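You operate a simulated robot arm through the tools that you are given. There is no shell and no other tool. Be economical: measure what you need, move in short steps, check, and stop when the job is done.

Carry out the task below with a simulated two-armed robot. There is one attempt and no reset: what you move stays moved.

## Task
Wipe up the spill on the soak bench top with the blue rag and put it back.

It is judged by the outcome, as a careful person would: the job done as asked, and still so three seconds after it is handed in. It fails if anything else is knocked over, pushed out of place, dropped, spilled or broken.

## Robot
Two 7-joint arms with two-finger parallel grippers on one trunk, on a base that drives. Base frame: it is fixed to the floor where the robot stands at the start and does not move with it; the origin is under the middle of the robot, x ahead of it, y to its left, z up. Units: mm, degrees, N and s.
The left shoulder is at the start at [60, 143, 935], the right one opposite. With the tool pointing down near the work surface each hand reaches from about 320 to 740 mm from the robot's upright axis, wherever it stands, measured 20 degrees to its own side. Payload 1.57 kg a hand.
The tool frame of a hand sits at the grasp point between the pads (the TCP): z along the fingers, y along the line on which they close. The tips reach 30 mm beyond it. Largest opening 110 mm; finger width 24, thickness 12; the body of the gripper, 48 by 112 mm, starts 78 mm behind the TCP.
Orientation is told as [roll, pitch, yaw] about the base's x, y, z axes, in that order, counted from this pose: with the fingers straight down and closing along the base's y, the tool's x points along the base's -x, its y along +y and its z along -z.

## Interface
- The arms move only by the tool jog_arm. It takes "left_series", "right_series" or both (then of equal length, played together; a hand with none holds still); each is a list of rows, each an object of numbers (a shift or turn left out is 0, a gripper value left out holds the last): "x", "y", "z": the shift along the base's x, y, z in units of 50 mm (1.0 is 50 mm); "wx", "wy", "wz": the turn, a rotation vector about the base's x, y, z in units of 8 degrees (1.0 is 8 degrees); "claw": the closure in counts, from 0 (fully open) to 255 (shut). In form: [{"x": .., "y": .., "z": .., "wx": .., "wy": .., "wz": .., "claw": ..}, ...]. A call has 1 to 10 rows; each row shifts and turns the commanded pose from where the row before left it. A call with a number of a shift or a turn outside -1 to 1 is refused whole. A row lasts 0.2 s, in which the tool goes at most 50 mm and 8.6 degrees; a call with a longer step from one row to the next is refused whole, and so is a gripper value outside its range. Where a pose cannot be reached the arm comes as near as it can. A force on the tool above 40 N (or 10 N above the force at the start of the call, whichever is more), or a blocked arm, ends the call early, and 0.2 s more pass. The fingers move at their own pace (about 45 mm/s each) and stop on an object; they squeeze with about 33 N. The grip force told is the motor's: it shows also when the fingers shut on nothing. Time passes only in rows, and 0.2 s behind the last, so rows that do not move let the fingers close. It gives the time, the measured TCP pose, the force on the tool (base axes), the opening and the grip force at its end, in the units of the frame above (readings bear some noise), with the torque about the TCP (base axes, N m) and any sound that the robot's microphone picked up.
- Cameras (640 x 400 px; columns grow to the right, rows downward): "scene" is now at [47, -30, 1550.5]; the picture's right is [-0.34, -0.94, 0.00], its down [-0.65, 0.23, -0.72] and it looks along [0.68, -0.24, -0.69] (base axes); focal length 251 px, centre (320, 200). "left" rides on the left gripper at [70, -16, -141] in its tool frame; the picture's right is [0.23, 0.97, 0.00], its down [-0.86, 0.20, -0.48] and it looks along [-0.47, 0.11, 0.88] (tool axes); focal length 222 px, centre (320, 200). "right" rides on the right gripper at [70, 16, -141] in its tool frame; the picture's right is [-0.23, 0.97, 0.00], its down [-0.86, -0.20, -0.48] and it looks along [-0.47, -0.11, 0.88] (tool axes); focal length 222 px, centre (320, 200). There is no depth. A picture from a camera that has moved, and an enlarged one, comes with that camera's place and axes in the base frame and with its lens.
- camera(camera): a new picture of that camera. It takes no simulated time.
- slide_trunk(by): slides the trunk up (or, below 0, down) by that many mm; the arms and the scene camera ride with it, the base frame stays. It gives what a move gives, with no picture.
- roll_base(legs): drives the robot by 1 to 6 legs, each [ahead, left, turn to the left] in mm, mm and degrees, along the robot's own axes; the way and the turn of a leg run together, so that a leg with both is an arc; at most 1500 mm and 180 degrees a leg. The arms and the cameras ride along, it lands a little off, and it stops where it bumps. It gives what a move gives.
- aim_head(pan, tilt): turns the head with the scene camera to pan (to the left, within 86 degrees either way) and tilt (down, from -29 to 69), counted from straight ahead of the robot. It gives what a move gives.
- zoom(camera, box): a new picture of the part [left, top, right, bottom] of that camera's present view, enlarged. It takes no simulated time.
- hand_in(): hands the job in; it is judged then, once.

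Go step by step. Nothing tells you exact positions but the pictures and the camera data: compare them with the known pose of the tool, close in by small moves and look again before you grip or let go. The budget is 120 turns and 88 pictures, counting those below and the enlarged ones. Unless the task says otherwise, let go and move clear before handing in, and close with one line.

The tools are called after "Emit:" as a command line: name --argument value ..., lists and objects as JSON in quotes. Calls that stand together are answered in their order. jog_arm: Moves the arms, as the interface text tells. Its arguments: {"type":"object","properties":{"left_series":{"type":"array"},"right_series":{"type":"array"}},"required":[]} The other tools are called the same way: slide_trunk (by) slides the trunk up or down; roll_base (legs) drives the base; aim_head (pan, tilt) turns the head that bears the scene camera; camera (camera) takes a picture; zoom (camera, box) takes an enlarged picture of a part of a camera's view; hand_in () hands the job in.

At the start:

```text
t: 0.0
left_tcp_pos: [517.5, 59.3, 1096.3]
left_tool_rot: [0.1, -0.1, 0.0]
left_contact_force: [-1.0, -0.6, -0.3]
left_wrist_torque: [-0.06, -0.03, 0.02]
left_width: 109.9
left_grasp_force: 0.0
right_tcp_pos: [412.5, -337.1, 1060.7]
right_tool_rot: [0.1, 0.0, 0.0]
right_contact_force: [0.1, 0.4, 0.5]
right_wrist_torque: [0.0, 0.0, -0.02]
right_width: 109.9
right_grasp_force: 0.1
trunk travel left (down, up): [-534.0, 56.0]
robot x, y, heading: [3.5, -3.1, 0.1]
head pan, tilt: [-19.8, 43.7]
```

scene: 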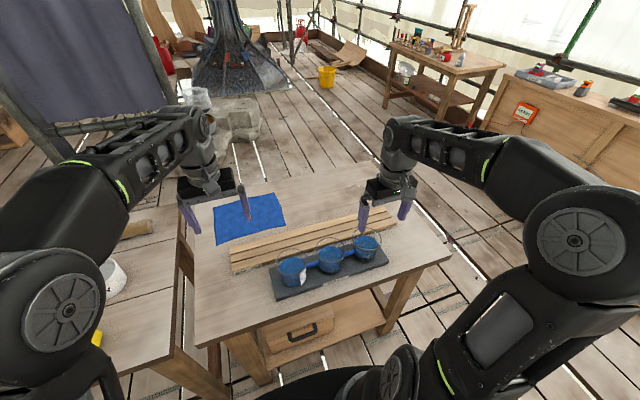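
right: 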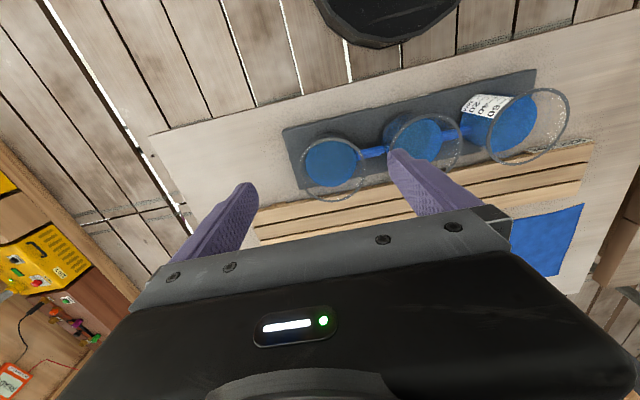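
left: 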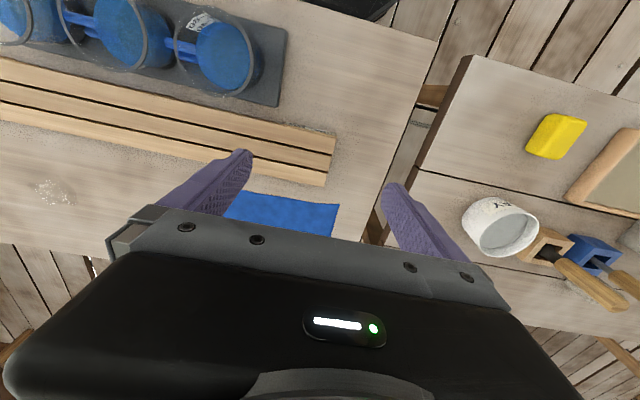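

I see the bench with the blue rag lying flat on it, a row of slats and a tray with three beakers; a whitish speckled spot in the left camera may be the spill. I'll enlarge the views to find it.

Emit:
zoom --camera "scene" --box '[180, 160, 460, 335]'

Emit:
zoom --camera "left" --box '[0, 80, 350, 300]'

```text
2.29 times, centred on (320, 248) of scene
camera zoom: at [47.0, -30.0, 1550.5], right [-0.34, -0.94, 0.0], down [-0.65, 0.23, -0.72], along [0.68, -0.24, -0.69], focal length 574 px, centre (320, 91)
```

zoom: 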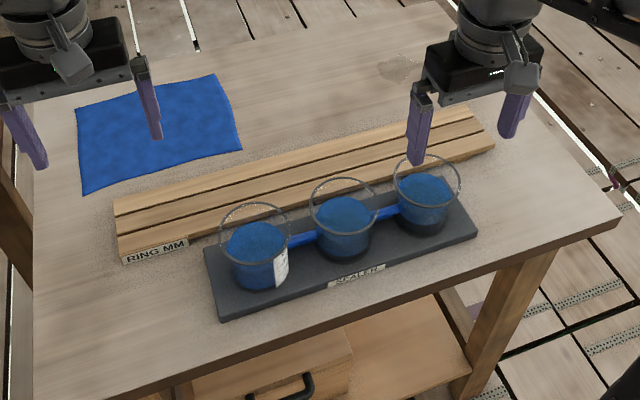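

```text
1.82 times, centred on (175, 190) of left
camera zoom: at [448.7, 44.1, 1237.0], right [-0.23, 0.97, 0.0], down [0.85, 0.2, 0.48], along [0.47, 0.11, -0.88], focal length 404 px, centre (584, 218)
```

zoom: 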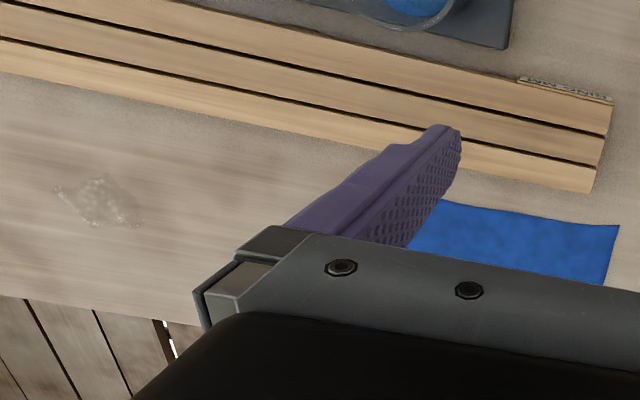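

Emit:
zoom --camera "scene" --box '[200, 180, 300, 250]'

Emit:
aim_head --pan -10 --tilt 68

Emit:
camera --camera "scene"

Emit:
aim_head --pan 50 --tilt 50

Emit:
camera --camera "scene"

Emit:
aim_head --pan -60 --tilt 50

Emit:
camera --camera "scene"

```text
5.71 times, centred on (250, 215) of scene
camera zoom: at [47.0, -30.0, 1550.5], right [-0.34, -0.94, 0.0], down [-0.65, 0.23, -0.72], along [0.68, -0.24, -0.69], focal length 1434 px, centre (720, 114)
```

zoom: 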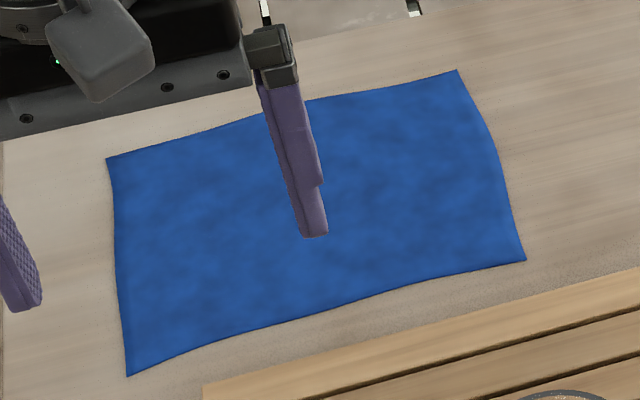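

```text
t: 0.9
left_tcp_pos: [518.5, 60.3, 1094.6]
left_tool_rot: [-0.1, -0.1, 0.0]
left_contact_force: [0.1, 0.4, 0.1]
left_wrist_torque: [0.01, -0.01, -0.01]
left_width: 110.0
left_grasp_force: 0.1
right_tcp_pos: [412.2, -336.8, 1060.8]
right_tool_rot: [-0.1, 0.0, 0.1]
right_contact_force: [-0.2, -0.2, -0.3]
right_wrist_torque: [0.02, -0.01, 0.0]
right_width: 110.1
right_grasp_force: 0.0
trunk travel left (down, up): [-534.0, 56.0]
robot x, y, heading: [-0.8, 0.2, 0.0]
head pan, tilt: [-10.0, 68.0]
```

```text
81 pictures are left
camera scene: at [25.6, -12.1, 1520.6], right [-0.17, -0.98, 0.0], down [-0.91, 0.16, -0.38], along [0.37, -0.07, -0.93], focal length 251 px, centre (320, 200)
```

scene: 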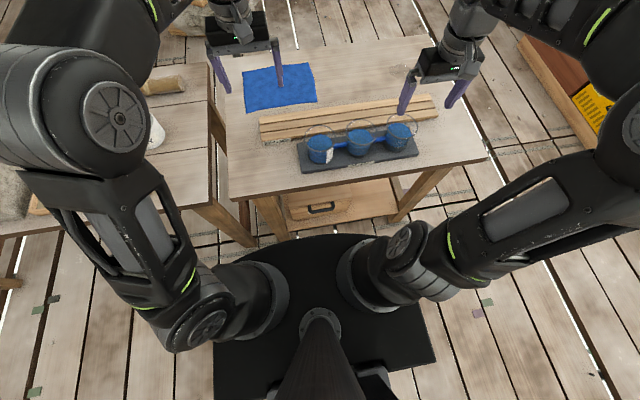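

```text
t: 2.2
left_tcp_pos: [518.0, 59.1, 1095.2]
left_tool_rot: [-0.1, -0.1, 0.0]
left_contact_force: [-0.8, -0.3, -0.5]
left_wrist_torque: [-0.02, 0.01, -0.01]
left_width: 109.8
left_grasp_force: 0.1
right_tcp_pos: [413.5, -336.2, 1061.2]
right_tool_rot: [0.0, 0.1, -0.1]
right_contact_force: [-0.5, -0.1, 1.3]
right_wrist_torque: [-0.01, 0.0, 0.01]
right_width: 110.1
right_grasp_force: 0.0
trunk travel left (down, up): [-534.0, 56.0]
robot x, y, heading: [2.7, -2.0, 0.2]
head pan, tilt: [50.0, 50.0]
```

```text
80 pictures are left
camera scene: at [19.1, 56.8, 1541.7], right [0.77, -0.64, 0.0], down [-0.49, -0.59, -0.64], along [0.41, 0.49, -0.77], focal length 251 px, centre (320, 200)
```

scene: 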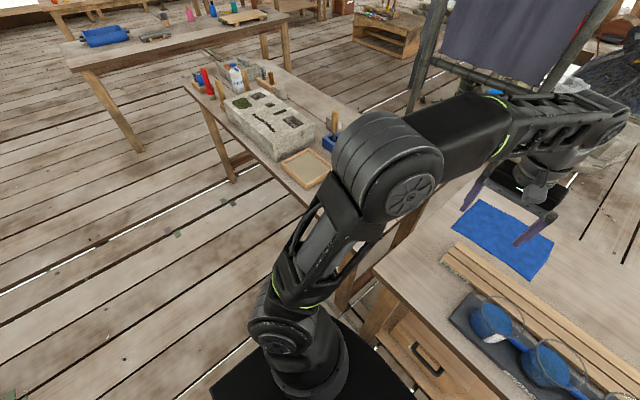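

```text
t: 4.1
left_tcp_pos: [518.6, 59.3, 1096.1]
left_tool_rot: [0.0, -0.3, 0.0]
left_contact_force: [-0.5, 0.0, 0.5]
left_wrist_torque: [-0.02, -0.02, 0.01]
left_width: 110.0
left_grasp_force: 0.1
right_tcp_pos: [412.8, -336.1, 1060.3]
right_tool_rot: [-0.1, 0.0, 0.0]
right_contact_force: [-1.3, -0.5, -0.2]
right_wrist_torque: [-0.01, 0.01, 0.0]
right_width: 109.9
right_grasp_force: 0.1
trunk travel left (down, up): [-534.0, 56.0]
robot x, y, heading: [0.3, 0.5, 0.0]
head pan, tilt: [-60.0, 50.0]
```

```text
79 pictures are left
camera scene: at [8.1, -68.8, 1541.8], right [-0.87, -0.5, 0.0], down [-0.38, 0.66, -0.64], along [0.32, -0.56, -0.77], focal length 251 px, centre (320, 200)
```

scene: 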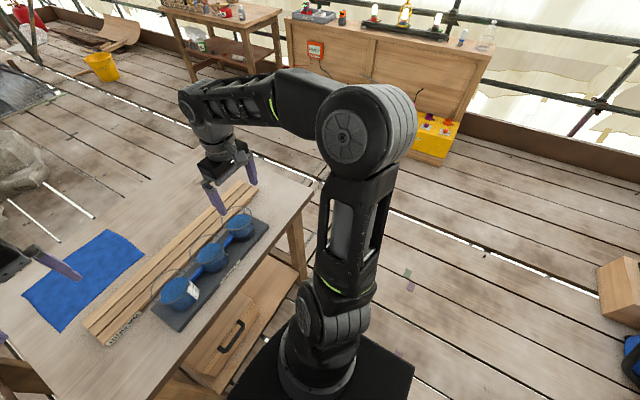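

The rag is about x 718–930, y −122…152 and the spill about (824, −485), both close to the far edge of the bench (x≈1010). The far side floor is clear, so I drive around the right end and work from there, out of the way of the beakers.

Emit:
roll_base --legs '[[-60, 0, 0], [0, -1080, 0], [1520, 0, 0], [0, 0, 180]]'

Emit:
aim_head --pan -30 --tilt 50

Emit:
camera --camera "scene"

```text
refused: 1520 is not a number from -1500 to 1500
```

```text
t: 5.0
left_tcp_pos: [518.2, 58.6, 1095.7]
left_tool_rot: [0.1, -0.1, -0.1]
left_contact_force: [-0.1, 0.0, -0.1]
left_wrist_torque: [0.03, -0.02, 0.0]
left_width: 109.9
left_grasp_force: 0.0
right_tcp_pos: [412.7, -335.6, 1060.9]
right_tool_rot: [0.1, 0.0, 0.0]
right_contact_force: [-0.1, -0.3, -0.2]
right_wrist_torque: [0.03, -0.05, 0.0]
right_width: 110.1
right_grasp_force: 0.0
trunk travel left (down, up): [-534.0, 56.0]
robot x, y, heading: [-1.2, 3.3, -0.0]
head pan, tilt: [-30.0, 50.0]
```

```text
78 pictures are left
camera scene: at [36.2, -40.7, 1541.7], right [-0.5, -0.87, 0.0], down [-0.66, 0.38, -0.64], along [0.56, -0.32, -0.77], focal length 251 px, centre (320, 200)
```

scene: 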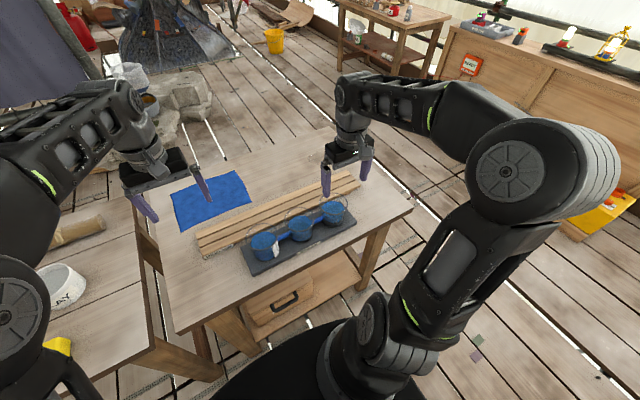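

Leg too long; I split it. The floor around the right end is clear.

Emit:
roll_base --legs '[[-60, 0, 0], [0, -1080, 0], [1000, 0, 0], [520, 0, 0], [0, 0, 180]]'

Emit:
camera --camera "scene"

```text
t: 25.8
left_tcp_pos: [919.9, -1152.7, 1095.7]
left_tool_rot: [0.0, -0.1, -176.6]
left_contact_force: [-0.1, -1.0, 0.4]
left_wrist_torque: [-0.03, -0.02, 0.0]
left_width: 110.0
left_grasp_force: 0.0
right_tcp_pos: [1001.8, -752.1, 1060.6]
right_tool_rot: [0.0, 0.1, -176.6]
right_contact_force: [-0.9, 0.0, -1.0]
right_wrist_torque: [0.0, -0.01, -0.02]
right_width: 110.0
right_grasp_force: 0.0
trunk travel left (down, up): [-534.0, 56.0]
robot x, y, heading: [1434.0, -1062.5, -176.6]
head pan, tilt: [-30.0, 50.0]
```

```text
77 pictures are left
camera scene: at [1393.7, -1029.1, 1541.8], right [0.45, 0.89, 0.0], down [0.69, -0.34, -0.64], along [-0.57, 0.29, -0.77], focal length 251 px, centre (320, 200)
```

scene: 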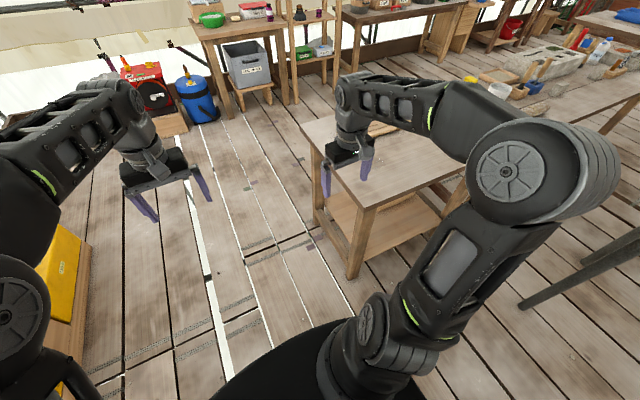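

The robot faces back to the bench; heading is 3.4° off. I correct it and slide toward the bench middle, watching the frame foot near (1520, 270).

Emit:
roll_base --legs '[[0, 0, -3.4], [0, -500, 0]]'

Emit:
aim_head --pan -35 --tilt 50

Emit:
camera --camera "scene"

```text
t: 29.3
left_tcp_pos: [916.6, -604.0, 1095.4]
left_tool_rot: [0.0, -0.1, 179.7]
left_contact_force: [-0.5, 0.9, 0.0]
left_wrist_torque: [0.01, -0.01, 0.01]
left_width: 109.8
left_grasp_force: 0.0
right_tcp_pos: [1026.3, -209.6, 1059.6]
right_tool_rot: [0.1, -0.1, 179.6]
right_contact_force: [-0.3, 0.8, 0.6]
right_wrist_torque: [-0.02, 0.0, 0.01]
right_width: 109.8
right_grasp_force: 0.1
trunk travel left (down, up): [-534.0, 56.0]
robot x, y, heading: [1433.2, -549.6, 179.4]
head pan, tilt: [-30.0, 50.0]
```

```text
t: 29.9
left_tcp_pos: [916.7, -603.9, 1095.2]
left_tool_rot: [0.0, -0.2, 179.4]
left_contact_force: [0.4, -0.4, 0.7]
left_wrist_torque: [-0.01, -0.02, 0.01]
left_width: 109.8
left_grasp_force: 0.1
right_tcp_pos: [1025.7, -210.2, 1061.3]
right_tool_rot: [0.1, 0.0, 179.5]
right_contact_force: [0.6, 0.5, 1.1]
right_wrist_torque: [-0.05, 0.0, 0.04]
right_width: 110.0
right_grasp_force: 0.0
trunk travel left (down, up): [-534.0, 56.0]
robot x, y, heading: [1438.0, -551.5, 179.6]
head pan, tilt: [-35.0, 50.0]
```

```text
76 pictures are left
camera scene: at [1402.1, -507.1, 1541.8], right [0.58, 0.81, 0.0], down [0.62, -0.44, -0.64], along [-0.52, 0.37, -0.77], focal length 251 px, centre (320, 200)
```

scene: 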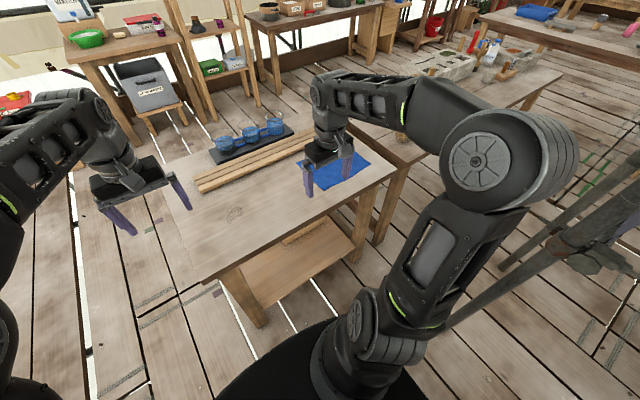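

Emit:
roll_base --legs '[[0, -165, 0]]'

Emit:
aim_head --pan -10 --tilt 55

Emit:
camera --camera "scene"

Emit:
camera --camera "right"

Emit:
camera --camera "left"

```text
t: 31.4
left_tcp_pos: [917.9, -438.0, 1096.3]
left_tool_rot: [0.2, -0.1, 179.4]
left_contact_force: [0.4, 0.2, -0.7]
left_wrist_torque: [-0.05, 0.01, 0.0]
left_width: 109.9
left_grasp_force: 0.0
right_tcp_pos: [1025.7, -42.1, 1060.3]
right_tool_rot: [0.0, 0.1, 179.5]
right_contact_force: [-0.2, -0.4, -0.2]
right_wrist_torque: [-0.04, 0.03, -0.02]
right_width: 110.0
right_grasp_force: 0.1
trunk travel left (down, up): [-534.0, 56.0]
robot x, y, heading: [1434.2, -385.2, 179.6]
head pan, tilt: [-35.0, 50.0]
```

```text
t: 32.3
left_tcp_pos: [919.6, -438.3, 1095.9]
left_tool_rot: [-0.1, -0.1, 179.5]
left_contact_force: [-0.2, 0.2, -0.6]
left_wrist_torque: [0.01, 0.03, -0.01]
left_width: 110.0
left_grasp_force: 0.0
right_tcp_pos: [1026.8, -44.8, 1060.5]
right_tool_rot: [-0.1, 0.0, 179.5]
right_contact_force: [0.1, -0.6, 0.8]
right_wrist_torque: [-0.01, -0.01, -0.01]
right_width: 109.8
right_grasp_force: 0.1
trunk travel left (down, up): [-534.0, 56.0]
robot x, y, heading: [1434.9, -382.2, 179.4]
head pan, tilt: [-10.0, 55.0]
```

```text
75 pictures are left
camera scene: at [1395.2, -373.2, 1535.3], right [0.18, 0.98, 0.0], down [0.81, -0.15, -0.57], along [-0.56, 0.1, -0.82], focal length 251 px, centre (320, 200)
```

scene: 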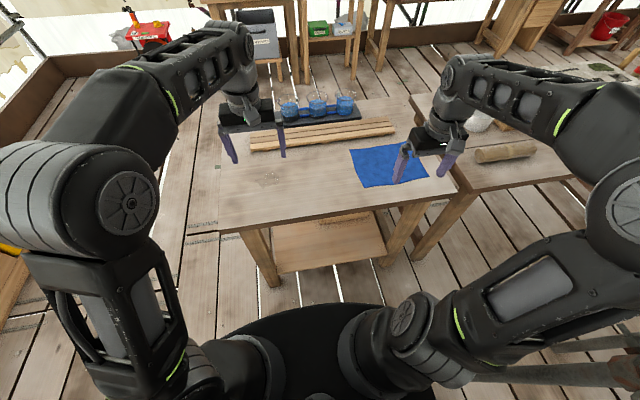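

```text
74 pictures are left
camera right: at [1097.6, -60.3, 1203.2], right [-0.23, -0.97, 0.0], down [-0.85, 0.21, 0.48], along [-0.47, 0.11, -0.88], focal length 222 px, centre (320, 200)
```

right: 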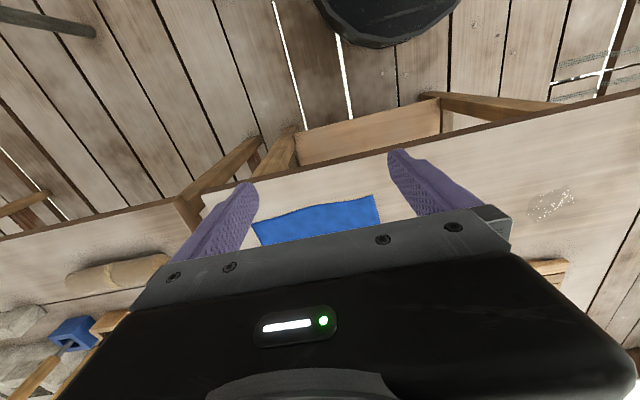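

```text
73 pictures are left
camera left: at [987.7, -422.5, 1237.1], right [0.22, -0.98, 0.0], down [-0.86, -0.19, 0.48], along [-0.47, -0.1, -0.88], focal length 222 px, centre (320, 200)
```

left: 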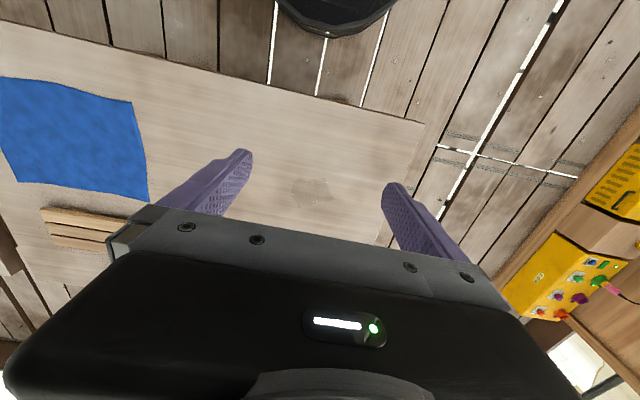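

Cross-checking the views, everything fits a bench-top height of about z≈820: rag centre (775, 13), about 200×255; spill (782, −450), bench edge x≈970. I come 80 mm nearer and bring the right hand over the rag.

Emit:
roll_base --legs '[[80, 0, 0]]'

Emit:
jog_arm --right_series '[{"x": -0.8, "y": 0.4, "claw": 90}, {"x": -0.8, "y": 0.4}, {"x": -0.8, "y": 0.2}, {"z": -0.8}, {"z": -0.8}]'

Emit:
camera --camera "scene"

Emit:
camera --camera "right"

```text
t: 33.3
left_tcp_pos: [836.3, -437.9, 1096.7]
left_tool_rot: [-0.1, 0.0, 179.5]
left_contact_force: [-0.9, 0.0, -1.9]
left_wrist_torque: [0.02, -0.05, 0.03]
left_width: 110.0
left_grasp_force: 0.1
right_tcp_pos: [946.4, -43.9, 1060.4]
right_tool_rot: [0.1, 0.2, 179.5]
right_contact_force: [-0.1, 0.3, -0.3]
right_wrist_torque: [0.01, -0.06, -0.03]
right_width: 110.0
right_grasp_force: 0.1
trunk travel left (down, up): [-534.0, 56.0]
robot x, y, heading: [1355.0, -380.6, 179.5]
head pan, tilt: [-10.0, 55.0]
```

```text
t: 34.5
left_tcp_pos: [836.9, -437.7, 1095.5]
left_tool_rot: [0.0, 0.0, 179.5]
left_contact_force: [-1.1, -0.2, 0.7]
left_wrist_torque: [0.03, -0.01, 0.03]
left_width: 110.0
left_grasp_force: 0.0
right_tcp_pos: [825.5, 6.2, 978.6]
right_tool_rot: [0.0, 0.0, 179.6]
right_contact_force: [-0.6, -0.4, -0.5]
right_wrist_torque: [0.0, -0.02, -0.01]
right_width: 71.3
right_grasp_force: 0.2
trunk travel left (down, up): [-534.0, 56.0]
robot x, y, heading: [1358.6, -382.4, 179.5]
head pan, tilt: [-10.0, 55.0]
```

```text
72 pictures are left
camera scene: at [1314.7, -372.3, 1535.2], right [0.18, 0.98, 0.0], down [0.81, -0.15, -0.57], along [-0.56, 0.1, -0.82], focal length 251 px, centre (320, 200)
```

scene: 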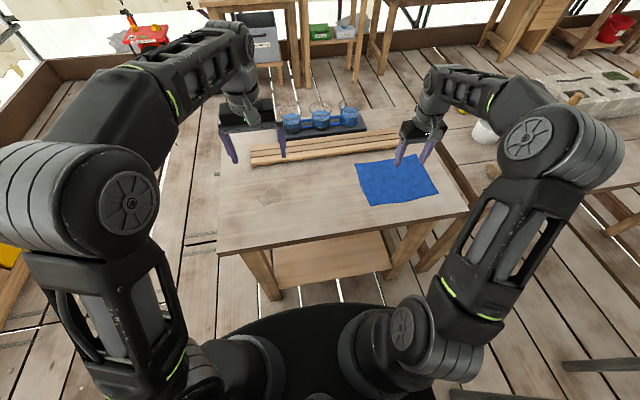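

```text
71 pictures are left
camera right: at [896.4, -9.6, 1121.8], right [-0.23, -0.97, 0.0], down [-0.85, 0.21, 0.48], along [-0.46, 0.11, -0.88], focal length 222 px, centre (320, 200)
```

right: 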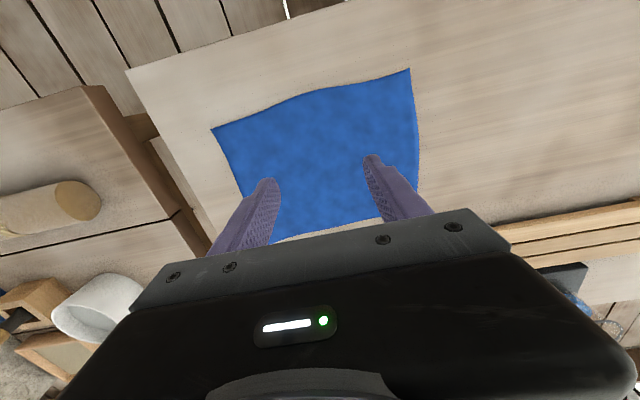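

Rag location confirmed (x 675–880, y −115…140). I lower the hand over it, slowly near the surface.

Emit:
jog_arm --right_series '[{"z": -0.7}, {"z": -0.7}, {"z": -0.5}, {"z": -0.2}, {"z": -0.1}, {"z": -0.1}, {"z": -0.1}, {"z": -0.1}, {"z": -0.1}]'

Emit:
camera --camera "right"

```text
t: 36.5
left_tcp_pos: [838.7, -440.0, 1095.1]
left_tool_rot: [0.0, 0.0, 179.5]
left_contact_force: [-0.2, 0.5, -0.5]
left_wrist_torque: [0.01, 0.0, 0.0]
left_width: 110.0
left_grasp_force: 0.1
right_tcp_pos: [828.3, 7.4, 851.8]
right_tool_rot: [0.0, -0.1, 179.5]
right_contact_force: [-0.2, 0.1, 5.2]
right_wrist_torque: [-0.09, -0.1, -0.01]
right_width: 71.3
right_grasp_force: 0.1
trunk travel left (down, up): [-534.0, 56.0]
robot x, y, heading: [1355.2, -382.8, 179.7]
head pan, tilt: [-10.0, 55.0]
```

```text
70 pictures are left
camera right: at [898.5, -9.2, 993.7], right [-0.24, -0.97, 0.0], down [-0.85, 0.21, 0.48], along [-0.47, 0.11, -0.88], focal length 222 px, centre (320, 200)
```

right: 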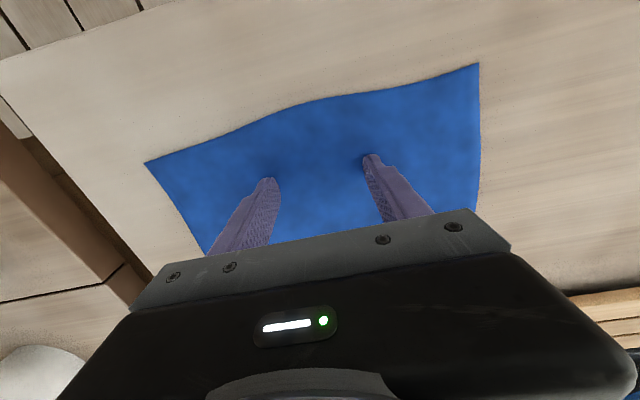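

The tips just touched the rag (z≈822, 5 N). I press very slightly and close to gather the cloth.

Emit:
jog_arm --right_series '[{"z": -0.04}, {"claw": 255}, {}, {}, {}, {}, {}]'

Emit:
camera --camera "right"

```text
t: 38.1
left_tcp_pos: [839.8, -439.0, 1097.0]
left_tool_rot: [0.1, -0.1, 179.5]
left_contact_force: [0.0, -0.2, -0.2]
left_wrist_torque: [-0.01, 0.01, -0.01]
left_width: 109.8
left_grasp_force: 0.1
right_tcp_pos: [827.6, 6.4, 851.8]
right_tool_rot: [-0.2, -0.1, 179.5]
right_contact_force: [-2.2, 6.1, 30.3]
right_wrist_torque: [0.15, -0.15, 0.02]
right_width: 2.4
right_grasp_force: 24.0
trunk travel left (down, up): [-534.0, 56.0]
robot x, y, heading: [1358.7, -380.8, 179.6]
head pan, tilt: [-10.0, 55.0]
```

```text
69 pictures are left
camera right: at [899.5, -9.4, 993.3], right [-0.24, -0.97, 0.0], down [-0.85, 0.21, 0.48], along [-0.47, 0.12, -0.88], focal length 222 px, centre (320, 200)
```

right: 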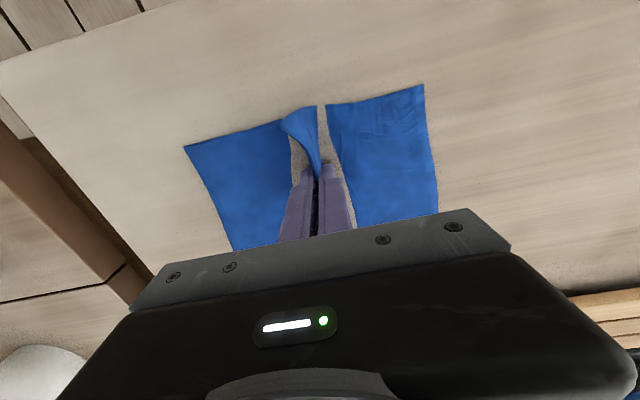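

The cloth gathered between the fingers (width 2.4 mm). I lift a little to check the grip holds.

Emit:
jog_arm --right_series '[{"z": 0.2}, {"z": 0.4}, {}]'

Emit:
camera --camera "right"

Emit:
zoom --camera "scene" --box '[220, 80, 480, 242]'

```text
t: 38.9
left_tcp_pos: [838.7, -438.6, 1094.7]
left_tool_rot: [0.0, -0.2, 179.6]
left_contact_force: [-0.3, 0.6, -0.1]
left_wrist_torque: [-0.01, 0.06, -0.01]
left_width: 110.1
left_grasp_force: 0.2
right_tcp_pos: [828.9, 5.7, 876.1]
right_tool_rot: [0.0, 0.1, 179.5]
right_contact_force: [-0.7, -1.2, 0.0]
right_wrist_torque: [-0.02, -0.02, -0.01]
right_width: 2.2
right_grasp_force: 23.6
trunk travel left (down, up): [-534.0, 56.0]
robot x, y, heading: [1358.1, -382.1, 179.5]
head pan, tilt: [-10.0, 55.0]
```

```text
68 pictures are left
camera right: at [898.7, -9.9, 1019.0], right [-0.24, -0.97, 0.0], down [-0.85, 0.21, 0.48], along [-0.46, 0.11, -0.88], focal length 222 px, centre (320, 200)
```

right: 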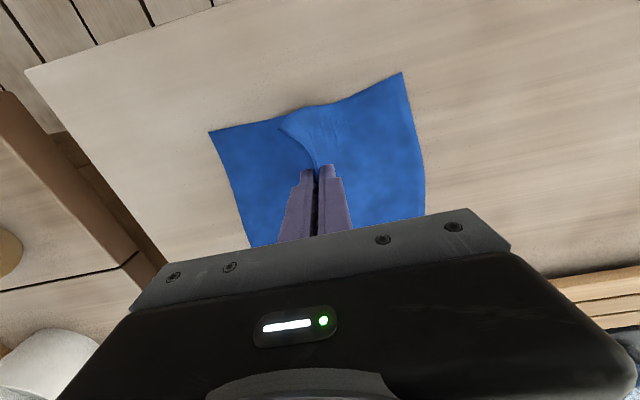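

```text
2.46 times, centred on (350, 161) of scene
camera zoom: at [1315.5, -372.7, 1535.1], right [0.18, 0.98, 0.0], down [0.81, -0.15, -0.57], along [-0.56, 0.1, -0.82], focal length 618 px, centre (246, 296)
```

zoom: 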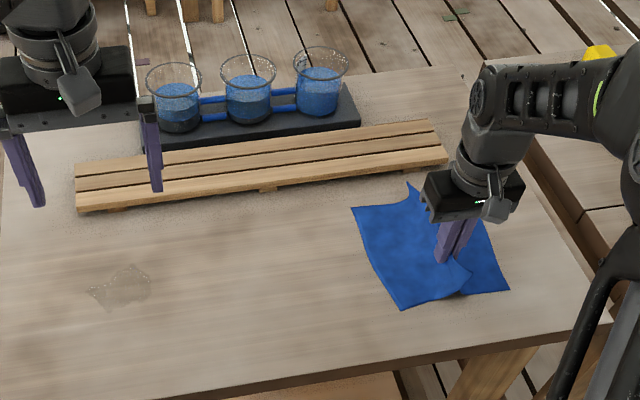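

The cloth is firmly held. I move the left hand out of the way, lower the rag to the bench and begin to draw it toward the spill.

Emit:
jog_arm --left_series '[{"y": -0.9, "z": 0.3}, {"y": -0.9, "z": 0.3}, {"y": -0.9, "x": 0.4}, {"y": -0.9, "x": 0.4}, {"y": -0.9, "x": 0.4}, {"y": -0.6, "x": 0.4}, {}]' --right_series '[{"x": 0.3}, {"x": 0.2}, {"z": -0.2}, {"z": -0.16}, {"y": -0.3}, {"y": -0.5}, {"y": -0.5}]'

Emit:
zoom --camera "scene" --box '[180, 80, 480, 267]'

```text
t: 40.5
left_tcp_pos: [848.8, -506.8, 1126.3]
left_tool_rot: [1.5, -2.3, 179.1]
left_contact_force: [0.8, 0.2, 0.9]
left_wrist_torque: [0.04, -0.02, 0.0]
left_width: 110.0
left_grasp_force: 0.0
left hand out of reach, approached as far as the arm can: row 1, 2, 3, 4, 5, 6
right_tcp_pos: [851.8, -57.7, 859.8]
right_tool_rot: [0.0, -0.1, 179.4]
right_contact_force: [-0.5, 0.3, 0.4]
right_wrist_torque: [-0.03, -0.01, -0.01]
right_width: 2.3
right_grasp_force: 23.7
trunk travel left (down, up): [-534.0, 56.0]
robot x, y, heading: [1357.3, -382.0, 179.4]
head pan, tilt: [-10.0, 55.0]
```

```text
2.13 times, centred on (330, 174) of scene
camera zoom: at [1315.5, -373.2, 1535.2], right [0.18, 0.98, 0.0], down [0.81, -0.15, -0.57], along [-0.56, 0.1, -0.82], focal length 535 px, centre (299, 256)
```

zoom: 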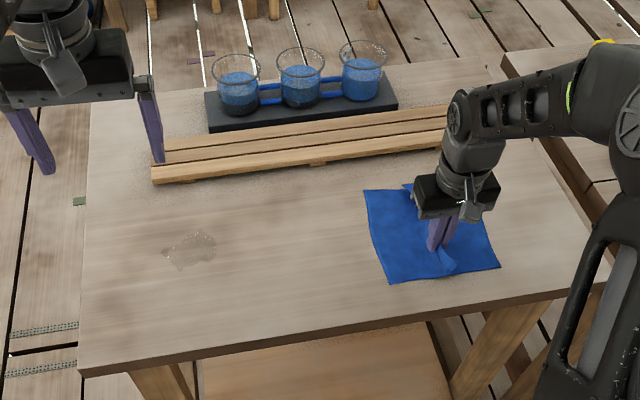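

Emit:
jog_arm --left_series '[{"x": 0.8}, {"x": 0.8}, {"x": 0.8}, {"x": 0.5}, {}]'

```text
t: 41.7
left_tcp_pos: [991.9, -508.1, 1125.1]
left_tool_rot: [-0.2, 0.1, 179.6]
left_contact_force: [-0.1, 0.0, -0.3]
left_wrist_torque: [-0.01, -0.01, -0.02]
left_width: 110.1
left_grasp_force: 0.0
right_tcp_pos: [851.7, -58.8, 858.2]
right_tool_rot: [0.0, 0.1, 179.6]
right_contact_force: [0.5, -0.6, -1.0]
right_wrist_torque: [0.0, -0.06, -0.03]
right_width: 2.7
right_grasp_force: 24.4
trunk travel left (down, up): [-534.0, 56.0]
robot x, y, heading: [1356.8, -386.8, 179.5]
head pan, tilt: [-10.0, 55.0]
```

Emit:
jog_arm --left_series '[{"y": -0.8}, {"y": -0.8}, {"y": -0.8}, {"y": -0.8}, {"y": -0.8}, {"y": -0.6}]' --right_series '[{"z": -0.08}, {"y": -0.6}, {"y": -0.6}, {"y": -0.6}, {"y": -0.6}, {"y": -0.6}]'

Emit:
camera --camera "scene"

```text
t: 43.1
left_tcp_pos: [996.6, -739.2, 1124.8]
left_tool_rot: [0.1, -0.2, 179.5]
left_contact_force: [0.7, 0.6, -0.6]
left_wrist_torque: [0.01, 0.01, 0.01]
left_width: 109.9
left_grasp_force: 0.0
right_tcp_pos: [851.9, -210.5, 855.4]
right_tool_rot: [-0.1, 0.0, 179.5]
right_contact_force: [-0.3, 0.5, 0.4]
right_wrist_torque: [0.02, -0.02, -0.01]
right_width: 2.6
right_grasp_force: 23.7
trunk travel left (down, up): [-534.0, 56.0]
robot x, y, heading: [1356.2, -385.3, 179.7]
head pan, tilt: [-10.0, 55.0]
```

```text
65 pictures are left
camera scene: at [1315.6, -373.8, 1535.2], right [0.18, 0.98, 0.0], down [0.81, -0.15, -0.57], along [-0.56, 0.11, -0.82], focal length 251 px, centre (320, 200)
```

scene: 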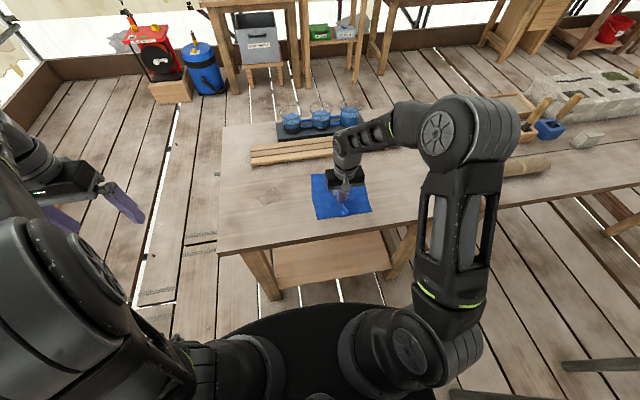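

Left hand is clear and the rag slides along. I continue to the spill.

Emit:
jog_arm --right_series '[{"y": -0.6}, {"y": -0.6}, {"y": -0.6}, {"y": -0.6}, {"y": -0.6}, {"y": -0.6}, {"y": -0.6}, {"y": -0.6}]'

Emit:
zoom --camera "scene" --box '[180, 80, 480, 267]'

```text
t: 44.9
left_tcp_pos: [996.6, -738.6, 1126.0]
left_tool_rot: [0.0, -0.1, 179.5]
left_contact_force: [-0.5, -0.3, -0.7]
left_wrist_torque: [0.03, -0.01, -0.01]
left_width: 110.1
left_grasp_force: 0.0
right_tcp_pos: [852.1, -447.4, 856.4]
right_tool_rot: [-0.1, 0.1, 179.5]
right_contact_force: [-0.9, 0.2, 0.1]
right_wrist_torque: [0.02, 0.04, -0.03]
right_width: 2.5
right_grasp_force: 23.9
trunk travel left (down, up): [-534.0, 56.0]
robot x, y, heading: [1361.3, -384.5, 179.4]
head pan, tilt: [-10.0, 55.0]
```

```text
2.13 times, centred on (330, 174) of scene
camera zoom: at [1315.7, -373.4, 1535.2], right [0.18, 0.98, 0.0], down [0.81, -0.15, -0.57], along [-0.56, 0.1, -0.82], focal length 535 px, centre (299, 256)
```

zoom: 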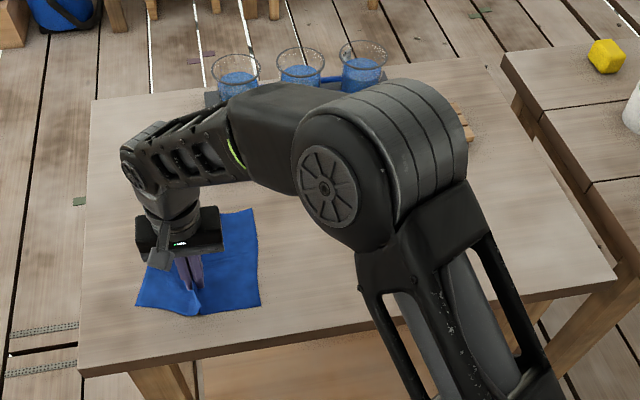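

The rag lies on the spill. I press lightly and rub to and fro, staying clear of the slats.

Emit:
jog_arm --right_series '[{"z": -0.06}, {"x": -0.4, "y": -0.6}, {"y": -0.6}, {"x": -0.2, "y": 0.7}, {"y": 0.8}, {"y": 0.6}, {"x": -0.2, "y": -0.7}, {"y": -0.8}, {"y": -0.6}, {"x": 0.2, "y": 0.7}]'

Emit:
jog_arm --right_series '[{"x": 0.5, "y": 0.6}, {"x": -0.5, "y": -0.4}, {"x": 0.5, "y": -0.4}, {"x": -0.5, "y": -0.4}, {"x": 0.5, "y": 0.4}]'

Emit:
camera --camera "right"

Emit:
zoom --camera "scene" --box '[180, 80, 480, 267]'

```text
t: 47.1
left_tcp_pos: [997.3, -738.0, 1126.5]
left_tool_rot: [0.0, -0.1, 179.5]
left_contact_force: [0.6, 0.4, 0.4]
left_wrist_torque: [-0.04, -0.01, 0.01]
left_width: 109.8
left_grasp_force: 0.0
right_tcp_pos: [823.4, -472.9, 854.2]
right_tool_rot: [0.0, 0.1, 179.5]
right_contact_force: [-0.1, -0.3, -0.6]
right_wrist_torque: [-0.06, 0.0, 0.0]
right_width: 2.5
right_grasp_force: 24.2
trunk travel left (down, up): [-534.0, 56.0]
robot x, y, heading: [1354.0, -386.1, 179.5]
head pan, tilt: [-10.0, 55.0]
```

```text
t: 48.3
left_tcp_pos: [998.6, -738.0, 1126.0]
left_tool_rot: [0.0, 0.0, 179.5]
left_contact_force: [0.6, 0.3, 0.2]
left_wrist_torque: [0.01, 0.04, 0.01]
left_width: 109.9
left_grasp_force: 0.0
right_tcp_pos: [849.9, -482.8, 854.0]
right_tool_rot: [0.1, -0.1, 179.6]
right_contact_force: [0.2, -0.1, 0.0]
right_wrist_torque: [-0.03, 0.02, 0.01]
right_width: 2.5
right_grasp_force: 24.3
trunk travel left (down, up): [-534.0, 56.0]
robot x, y, heading: [1355.8, -385.3, 179.7]
head pan, tilt: [-10.0, 55.0]
```

```text
63 pictures are left
camera right: at [920.0, -499.1, 995.9], right [-0.24, -0.97, 0.0], down [-0.85, 0.21, 0.48], along [-0.47, 0.11, -0.88], focal length 222 px, centre (320, 200)
```

right: 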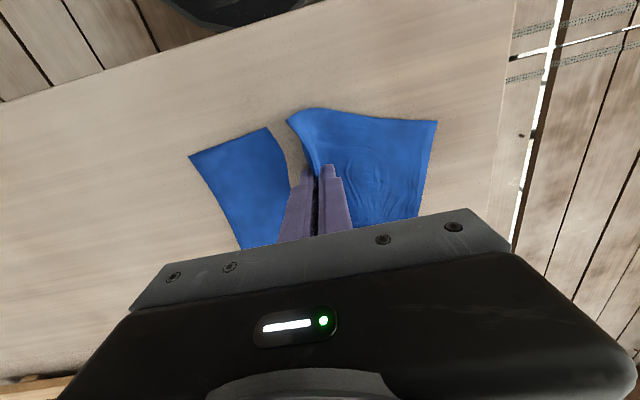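

```text
2.13 times, centred on (330, 174) of scene
camera zoom: at [1317.5, -371.8, 1535.3], right [0.18, 0.98, 0.0], down [0.8, -0.15, -0.57], along [-0.56, 0.1, -0.82], focal length 535 px, centre (299, 256)
```

zoom: 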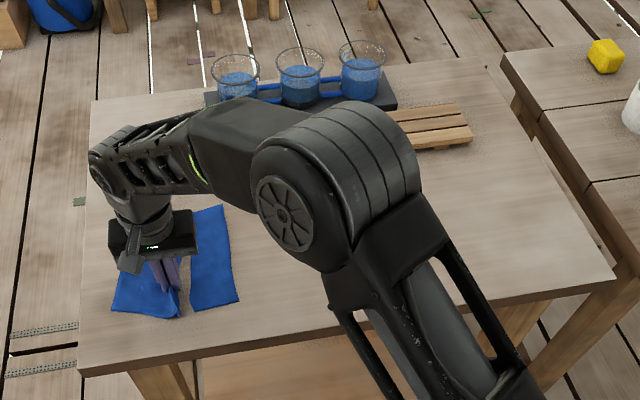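

No contact force felt yet, so I press a couple of mm more and rub again, then move aside to inspect.

Emit:
jog_arm --right_series '[{"z": -0.06}, {"x": -0.6, "y": 0.2}, {"x": -0.2, "y": 0.6}, {"y": 0.8}, {"y": 0.6}, {"x": 0.1, "y": -0.7}, {"y": -0.8}, {"y": -0.6}]'

Emit:
jog_arm --right_series '[{"y": 0.7}, {"y": 0.8}, {"y": 0.8}, {"y": 0.8}, {"y": 0.8}, {"y": 0.8}, {"y": 0.5}]'

Emit:
zoom --camera "scene" --box '[180, 80, 480, 267]'

```text
t: 50.1
left_tcp_pos: [997.2, -739.6, 1126.8]
left_tool_rot: [-0.1, -0.1, 179.5]
left_contact_force: [0.2, 0.3, -0.2]
left_wrist_torque: [-0.01, -0.02, -0.02]
left_width: 109.8
left_grasp_force: 0.1
right_tcp_pos: [814.9, -477.2, 850.8]
right_tool_rot: [-0.1, 0.2, 179.5]
right_contact_force: [-0.8, 4.1, 13.5]
right_wrist_torque: [0.08, -0.03, 0.02]
right_width: 2.6
right_grasp_force: 24.1
trunk travel left (down, up): [-534.0, 56.0]
robot x, y, heading: [1356.5, -384.1, 179.6]
head pan, tilt: [-10.0, 55.0]
```

```text
t: 51.7
left_tcp_pos: [996.8, -738.0, 1126.8]
left_tool_rot: [0.1, -0.1, 179.5]
left_contact_force: [-1.4, -0.5, -0.7]
left_wrist_torque: [0.02, 0.02, -0.01]
left_width: 110.0
left_grasp_force: 0.1
right_tcp_pos: [812.9, -221.4, 851.9]
right_tool_rot: [0.0, 0.0, 179.5]
right_contact_force: [0.8, -0.2, 1.5]
right_wrist_torque: [-0.06, -0.07, 0.01]
right_width: 2.7
right_grasp_force: 23.9
trunk travel left (down, up): [-534.0, 56.0]
robot x, y, heading: [1358.1, -384.0, 179.6]
head pan, tilt: [-10.0, 55.0]
```

```text
2.13 times, centred on (330, 174) of scene
camera zoom: at [1316.0, -372.6, 1535.3], right [0.18, 0.98, 0.0], down [0.81, -0.15, -0.57], along [-0.56, 0.1, -0.82], focal length 535 px, centre (299, 256)
```

zoom: 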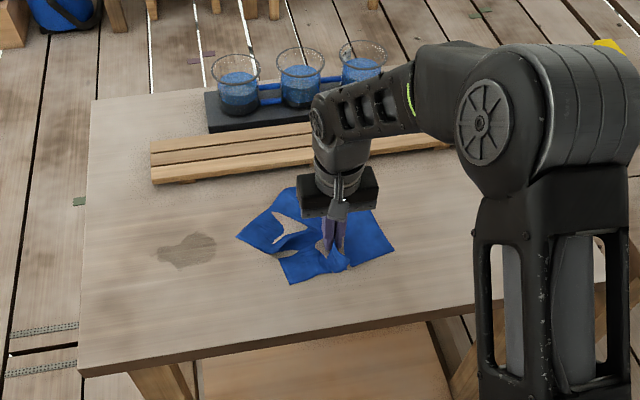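

Emit:
zoom --camera "scene" --box '[235, 165, 335, 227]'

```text
6.40 times, centred on (285, 196) of scene
camera zoom: at [1316.0, -372.6, 1535.3], right [0.18, 0.98, 0.0], down [0.81, -0.15, -0.57], along [-0.56, 0.1, -0.82], focal length 1606 px, centre (544, 226)
```

zoom: 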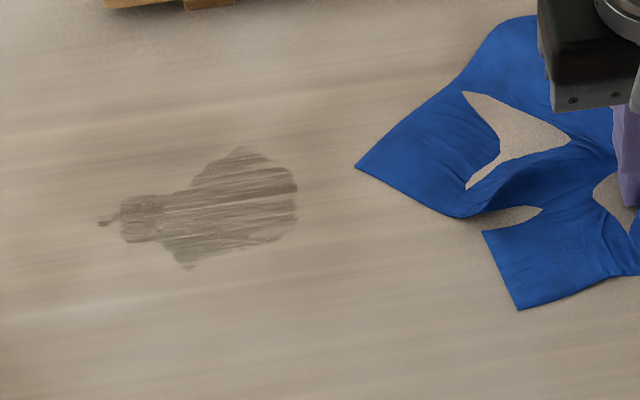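

Much of the liquid is taken up but streaks remain (x 745–820, y −520…−412). More rubbing passes with light pressure over that area.

Emit:
jog_arm --right_series '[{"z": 0.1, "y": -0.8}, {"y": -0.8}, {"y": -0.9}, {"y": -0.9, "z": -0.12}, {"y": -0.8}, {"y": -0.8}, {"y": -0.8}, {"y": -0.4, "x": -0.2}, {"y": 0.8}, {"y": 0.8}]'

Emit:
jog_arm --right_series '[{"y": 0.8, "x": -0.2}, {"y": -0.8}, {"y": -0.8}, {"y": -0.8, "x": -0.15}, {"y": 0.8}, {"y": 0.8}, {"y": 0.8, "x": 0.3}, {"y": -0.8}, {"y": -0.8}, {"y": -0.8, "x": 0.3}]'

Emit:
camera --camera "right"

Emit:
zoom --camera "scene" --box '[180, 80, 480, 267]'

```text
t: 53.9
left_tcp_pos: [997.3, -738.6, 1125.6]
left_tool_rot: [0.0, -0.1, 179.5]
left_contact_force: [0.8, 0.7, -0.1]
left_wrist_torque: [0.01, 0.03, 0.03]
left_width: 109.9
left_grasp_force: 0.2
right_tcp_pos: [801.3, -451.4, 851.4]
right_tool_rot: [0.1, -0.2, 179.6]
right_contact_force: [-0.1, -4.8, 21.3]
right_wrist_torque: [-0.17, -0.15, -0.05]
right_width: 2.7
right_grasp_force: 23.8
trunk travel left (down, up): [-534.0, 56.0]
robot x, y, heading: [1357.5, -386.3, 179.6]
head pan, tilt: [-10.0, 55.0]
```

```text
t: 56.1
left_tcp_pos: [999.9, -738.3, 1126.8]
left_tool_rot: [0.0, -0.3, 179.4]
left_contact_force: [0.3, -0.1, -0.4]
left_wrist_torque: [0.04, 0.03, -0.01]
left_width: 110.0
left_grasp_force: 0.1
right_tcp_pos: [816.7, -531.1, 851.8]
right_tool_rot: [0.1, -0.5, 179.4]
right_contact_force: [-3.6, 8.8, 34.8]
right_wrist_torque: [0.24, -0.25, 0.04]
right_width: 2.6
right_grasp_force: 24.1
trunk travel left (down, up): [-534.0, 56.0]
robot x, y, heading: [1357.0, -383.8, 179.8]
head pan, tilt: [-10.0, 55.0]
```

```text
59 pictures are left
camera right: at [887.5, -545.8, 993.2], right [-0.24, -0.97, 0.0], down [-0.85, 0.21, 0.48], along [-0.47, 0.11, -0.88], focal length 222 px, centre (320, 200)
```

right: 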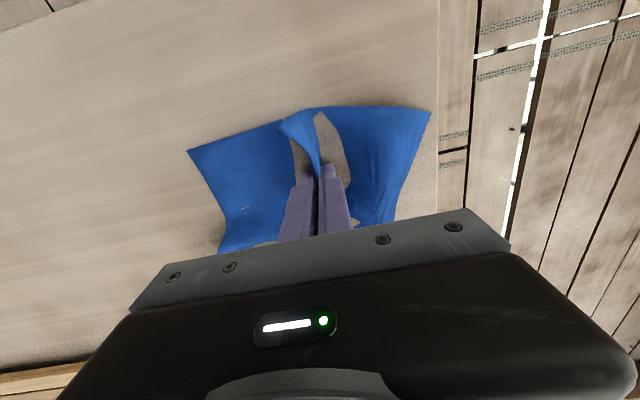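

```text
2.13 times, centred on (330, 174) of scene
camera zoom: at [1318.8, -371.9, 1535.4], right [0.18, 0.98, 0.0], down [0.8, -0.15, -0.58], along [-0.57, 0.1, -0.82], focal length 535 px, centre (299, 256)
```

zoom: 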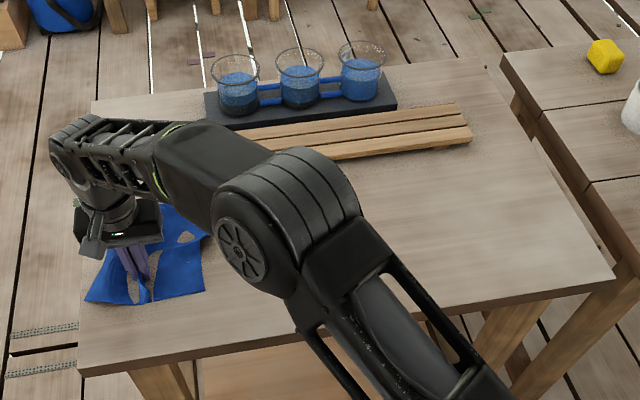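

Emit:
jog_arm --right_series '[{"z": 0.02, "y": 0.8, "x": -0.1}, {"y": 0.8}, {"y": 0.8}, {"y": 0.8}, {"y": 0.9}, {"y": 0.9}, {"y": 0.9}, {"y": 0.6}]'

Emit:
zoom --camera "scene" --box '[215, 120, 375, 220]'

```text
t: 57.9
left_tcp_pos: [998.8, -739.0, 1125.9]
left_tool_rot: [-0.1, -0.1, 179.5]
left_contact_force: [-0.4, 1.2, -0.6]
left_wrist_torque: [-0.01, 0.02, 0.04]
left_width: 110.2
left_grasp_force: 0.1
right_tcp_pos: [812.0, -202.1, 851.1]
right_tool_rot: [0.0, 0.0, 179.7]
right_contact_force: [-1.5, -6.3, 24.6]
right_wrist_torque: [-0.25, -0.19, -0.04]
right_width: 2.6
right_grasp_force: 23.8
trunk travel left (down, up): [-534.0, 56.0]
robot x, y, heading: [1358.4, -385.4, 179.2]
head pan, tilt: [-10.0, 55.0]
```

```text
4.00 times, centred on (295, 170) of scene
camera zoom: at [1317.9, -373.9, 1535.4], right [0.18, 0.98, 0.0], down [0.8, -0.15, -0.57], along [-0.57, 0.1, -0.82], focal length 1004 px, centre (420, 320)
```

zoom: 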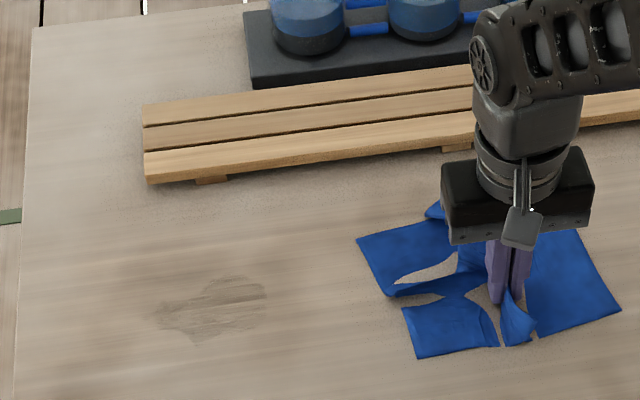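

It fades steadily; I continue with several more passes, including closer to x≈770.

Emit:
jog_arm --right_series '[{"z": 0.08, "y": -0.9}, {"y": -0.9}, {"y": -0.9}, {"y": -0.9, "x": -0.3}, {"y": -0.8, "z": -0.08, "x": -0.2}, {"y": -0.8}, {"y": -0.8}, {"y": -0.4, "x": -0.2}, {"y": 0.8}, {"y": 0.8}]'

Emit:
jog_arm --right_series '[{"y": 0.8, "x": 0.1}, {"y": -0.8}, {"y": -0.8}, {"y": -0.8, "x": 0.1}, {"y": 0.8}, {"y": 0.8}, {"y": 0.8, "x": 0.2}, {"y": -0.8}, {"y": -0.8}, {"y": -0.8, "x": 0.2}]'

Emit:
jog_arm --right_series '[{"y": 0.8, "x": 0.2}, {"y": 0.8}, {"y": 0.8, "x": -0.3}, {"y": -0.8}, {"y": -0.8}, {"y": -0.8, "x": -0.2}, {"y": 0.8}, {"y": 0.8}, {"y": 0.8, "x": 0.2}]'

Emit:
jog_arm --right_series '[{"y": 0.9}, {"y": 0.9}, {"y": 0.9}, {"y": 0.9}]'

Emit:
zoom --camera "scene" --box '[215, 120, 375, 220]'

```text
t: 60.1
left_tcp_pos: [997.3, -737.2, 1126.1]
left_tool_rot: [0.0, -0.1, 179.5]
left_contact_force: [-0.6, 0.0, 0.7]
left_wrist_torque: [-0.02, -0.03, 0.02]
left_width: 110.1
left_grasp_force: 0.0
right_tcp_pos: [775.2, -443.4, 851.7]
right_tool_rot: [0.0, 0.0, 179.7]
right_contact_force: [-0.2, -0.2, 1.5]
right_wrist_torque: [-0.08, -0.01, 0.0]
right_width: 2.4
right_grasp_force: 24.2
trunk travel left (down, up): [-534.0, 56.0]
robot x, y, heading: [1354.8, -385.0, 179.5]
head pan, tilt: [-10.0, 55.0]
```

```text
t: 62.3
left_tcp_pos: [997.4, -738.9, 1126.1]
left_tool_rot: [-0.1, -0.1, 179.5]
left_contact_force: [0.4, -0.2, 0.8]
left_wrist_torque: [0.01, -0.02, -0.01]
left_width: 109.9
left_grasp_force: 0.0
right_tcp_pos: [808.1, -524.6, 852.4]
right_tool_rot: [-0.1, 0.0, 179.5]
right_contact_force: [-0.3, 0.4, 0.8]
right_wrist_torque: [0.01, -0.01, 0.02]
right_width: 2.5
right_grasp_force: 24.2
trunk travel left (down, up): [-534.0, 56.0]
robot x, y, heading: [1357.2, -381.6, 179.4]
head pan, tilt: [-10.0, 55.0]
```

```text
t: 64.3
left_tcp_pos: [998.3, -736.4, 1126.4]
left_tool_rot: [-0.1, -0.2, 179.5]
left_contact_force: [0.2, 0.6, 0.4]
left_wrist_torque: [-0.03, 0.01, -0.04]
left_width: 110.2
left_grasp_force: 0.0
right_tcp_pos: [801.5, -405.6, 851.1]
right_tool_rot: [0.2, -0.4, 179.5]
right_contact_force: [-2.2, -4.7, 23.7]
right_wrist_torque: [-0.11, -0.17, -0.02]
right_width: 2.7
right_grasp_force: 24.1
trunk travel left (down, up): [-534.0, 56.0]
robot x, y, heading: [1357.1, -383.0, 179.6]
head pan, tilt: [-10.0, 55.0]
```

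```text
t: 65.3
left_tcp_pos: [998.2, -738.5, 1127.1]
left_tool_rot: [0.0, -0.2, 179.4]
left_contact_force: [-0.5, 0.2, 0.0]
left_wrist_torque: [-0.02, 0.0, -0.01]
left_width: 110.0
left_grasp_force: 0.0
right_tcp_pos: [800.5, -226.8, 851.0]
right_tool_rot: [-0.1, -0.2, 179.5]
right_contact_force: [-0.2, -6.2, 28.3]
right_wrist_torque: [-0.24, -0.25, -0.04]
right_width: 2.5
right_grasp_force: 24.0
trunk travel left (down, up): [-534.0, 56.0]
robot x, y, heading: [1357.3, -382.0, 179.4]
head pan, tilt: [-10.0, 55.0]
```

```text
4.00 times, centred on (295, 170) of scene
camera zoom: at [1318.3, -373.7, 1535.5], right [0.18, 0.98, 0.0], down [0.8, -0.15, -0.57], along [-0.57, 0.1, -0.82], focal length 1004 px, centre (420, 320)
```

zoom: 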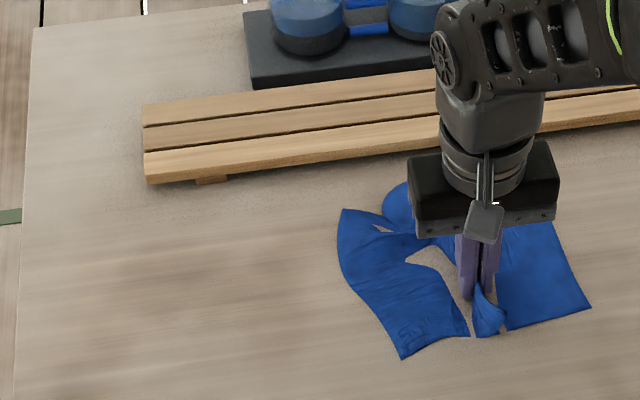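

The spill looks gone. I check close up before putting the rag back.

Emit:
zoom --camera "scene" --box '[220, 165, 310, 221]'

```text
7.11 times, centred on (265, 193) of scene
camera zoom: at [1318.3, -373.7, 1535.5], right [0.18, 0.98, 0.0], down [0.8, -0.15, -0.57], along [-0.57, 0.1, -0.82], focal length 1784 px, centre (711, 250)
```

zoom: 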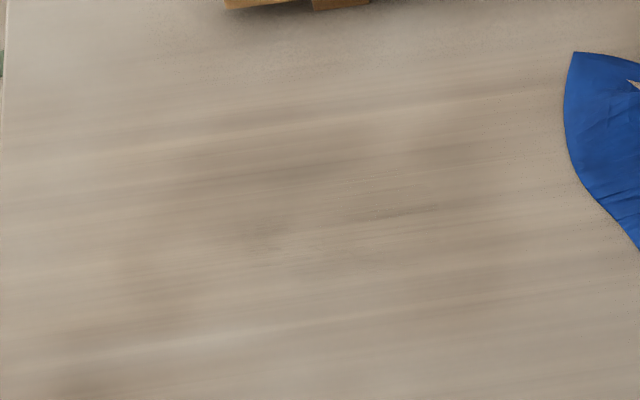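

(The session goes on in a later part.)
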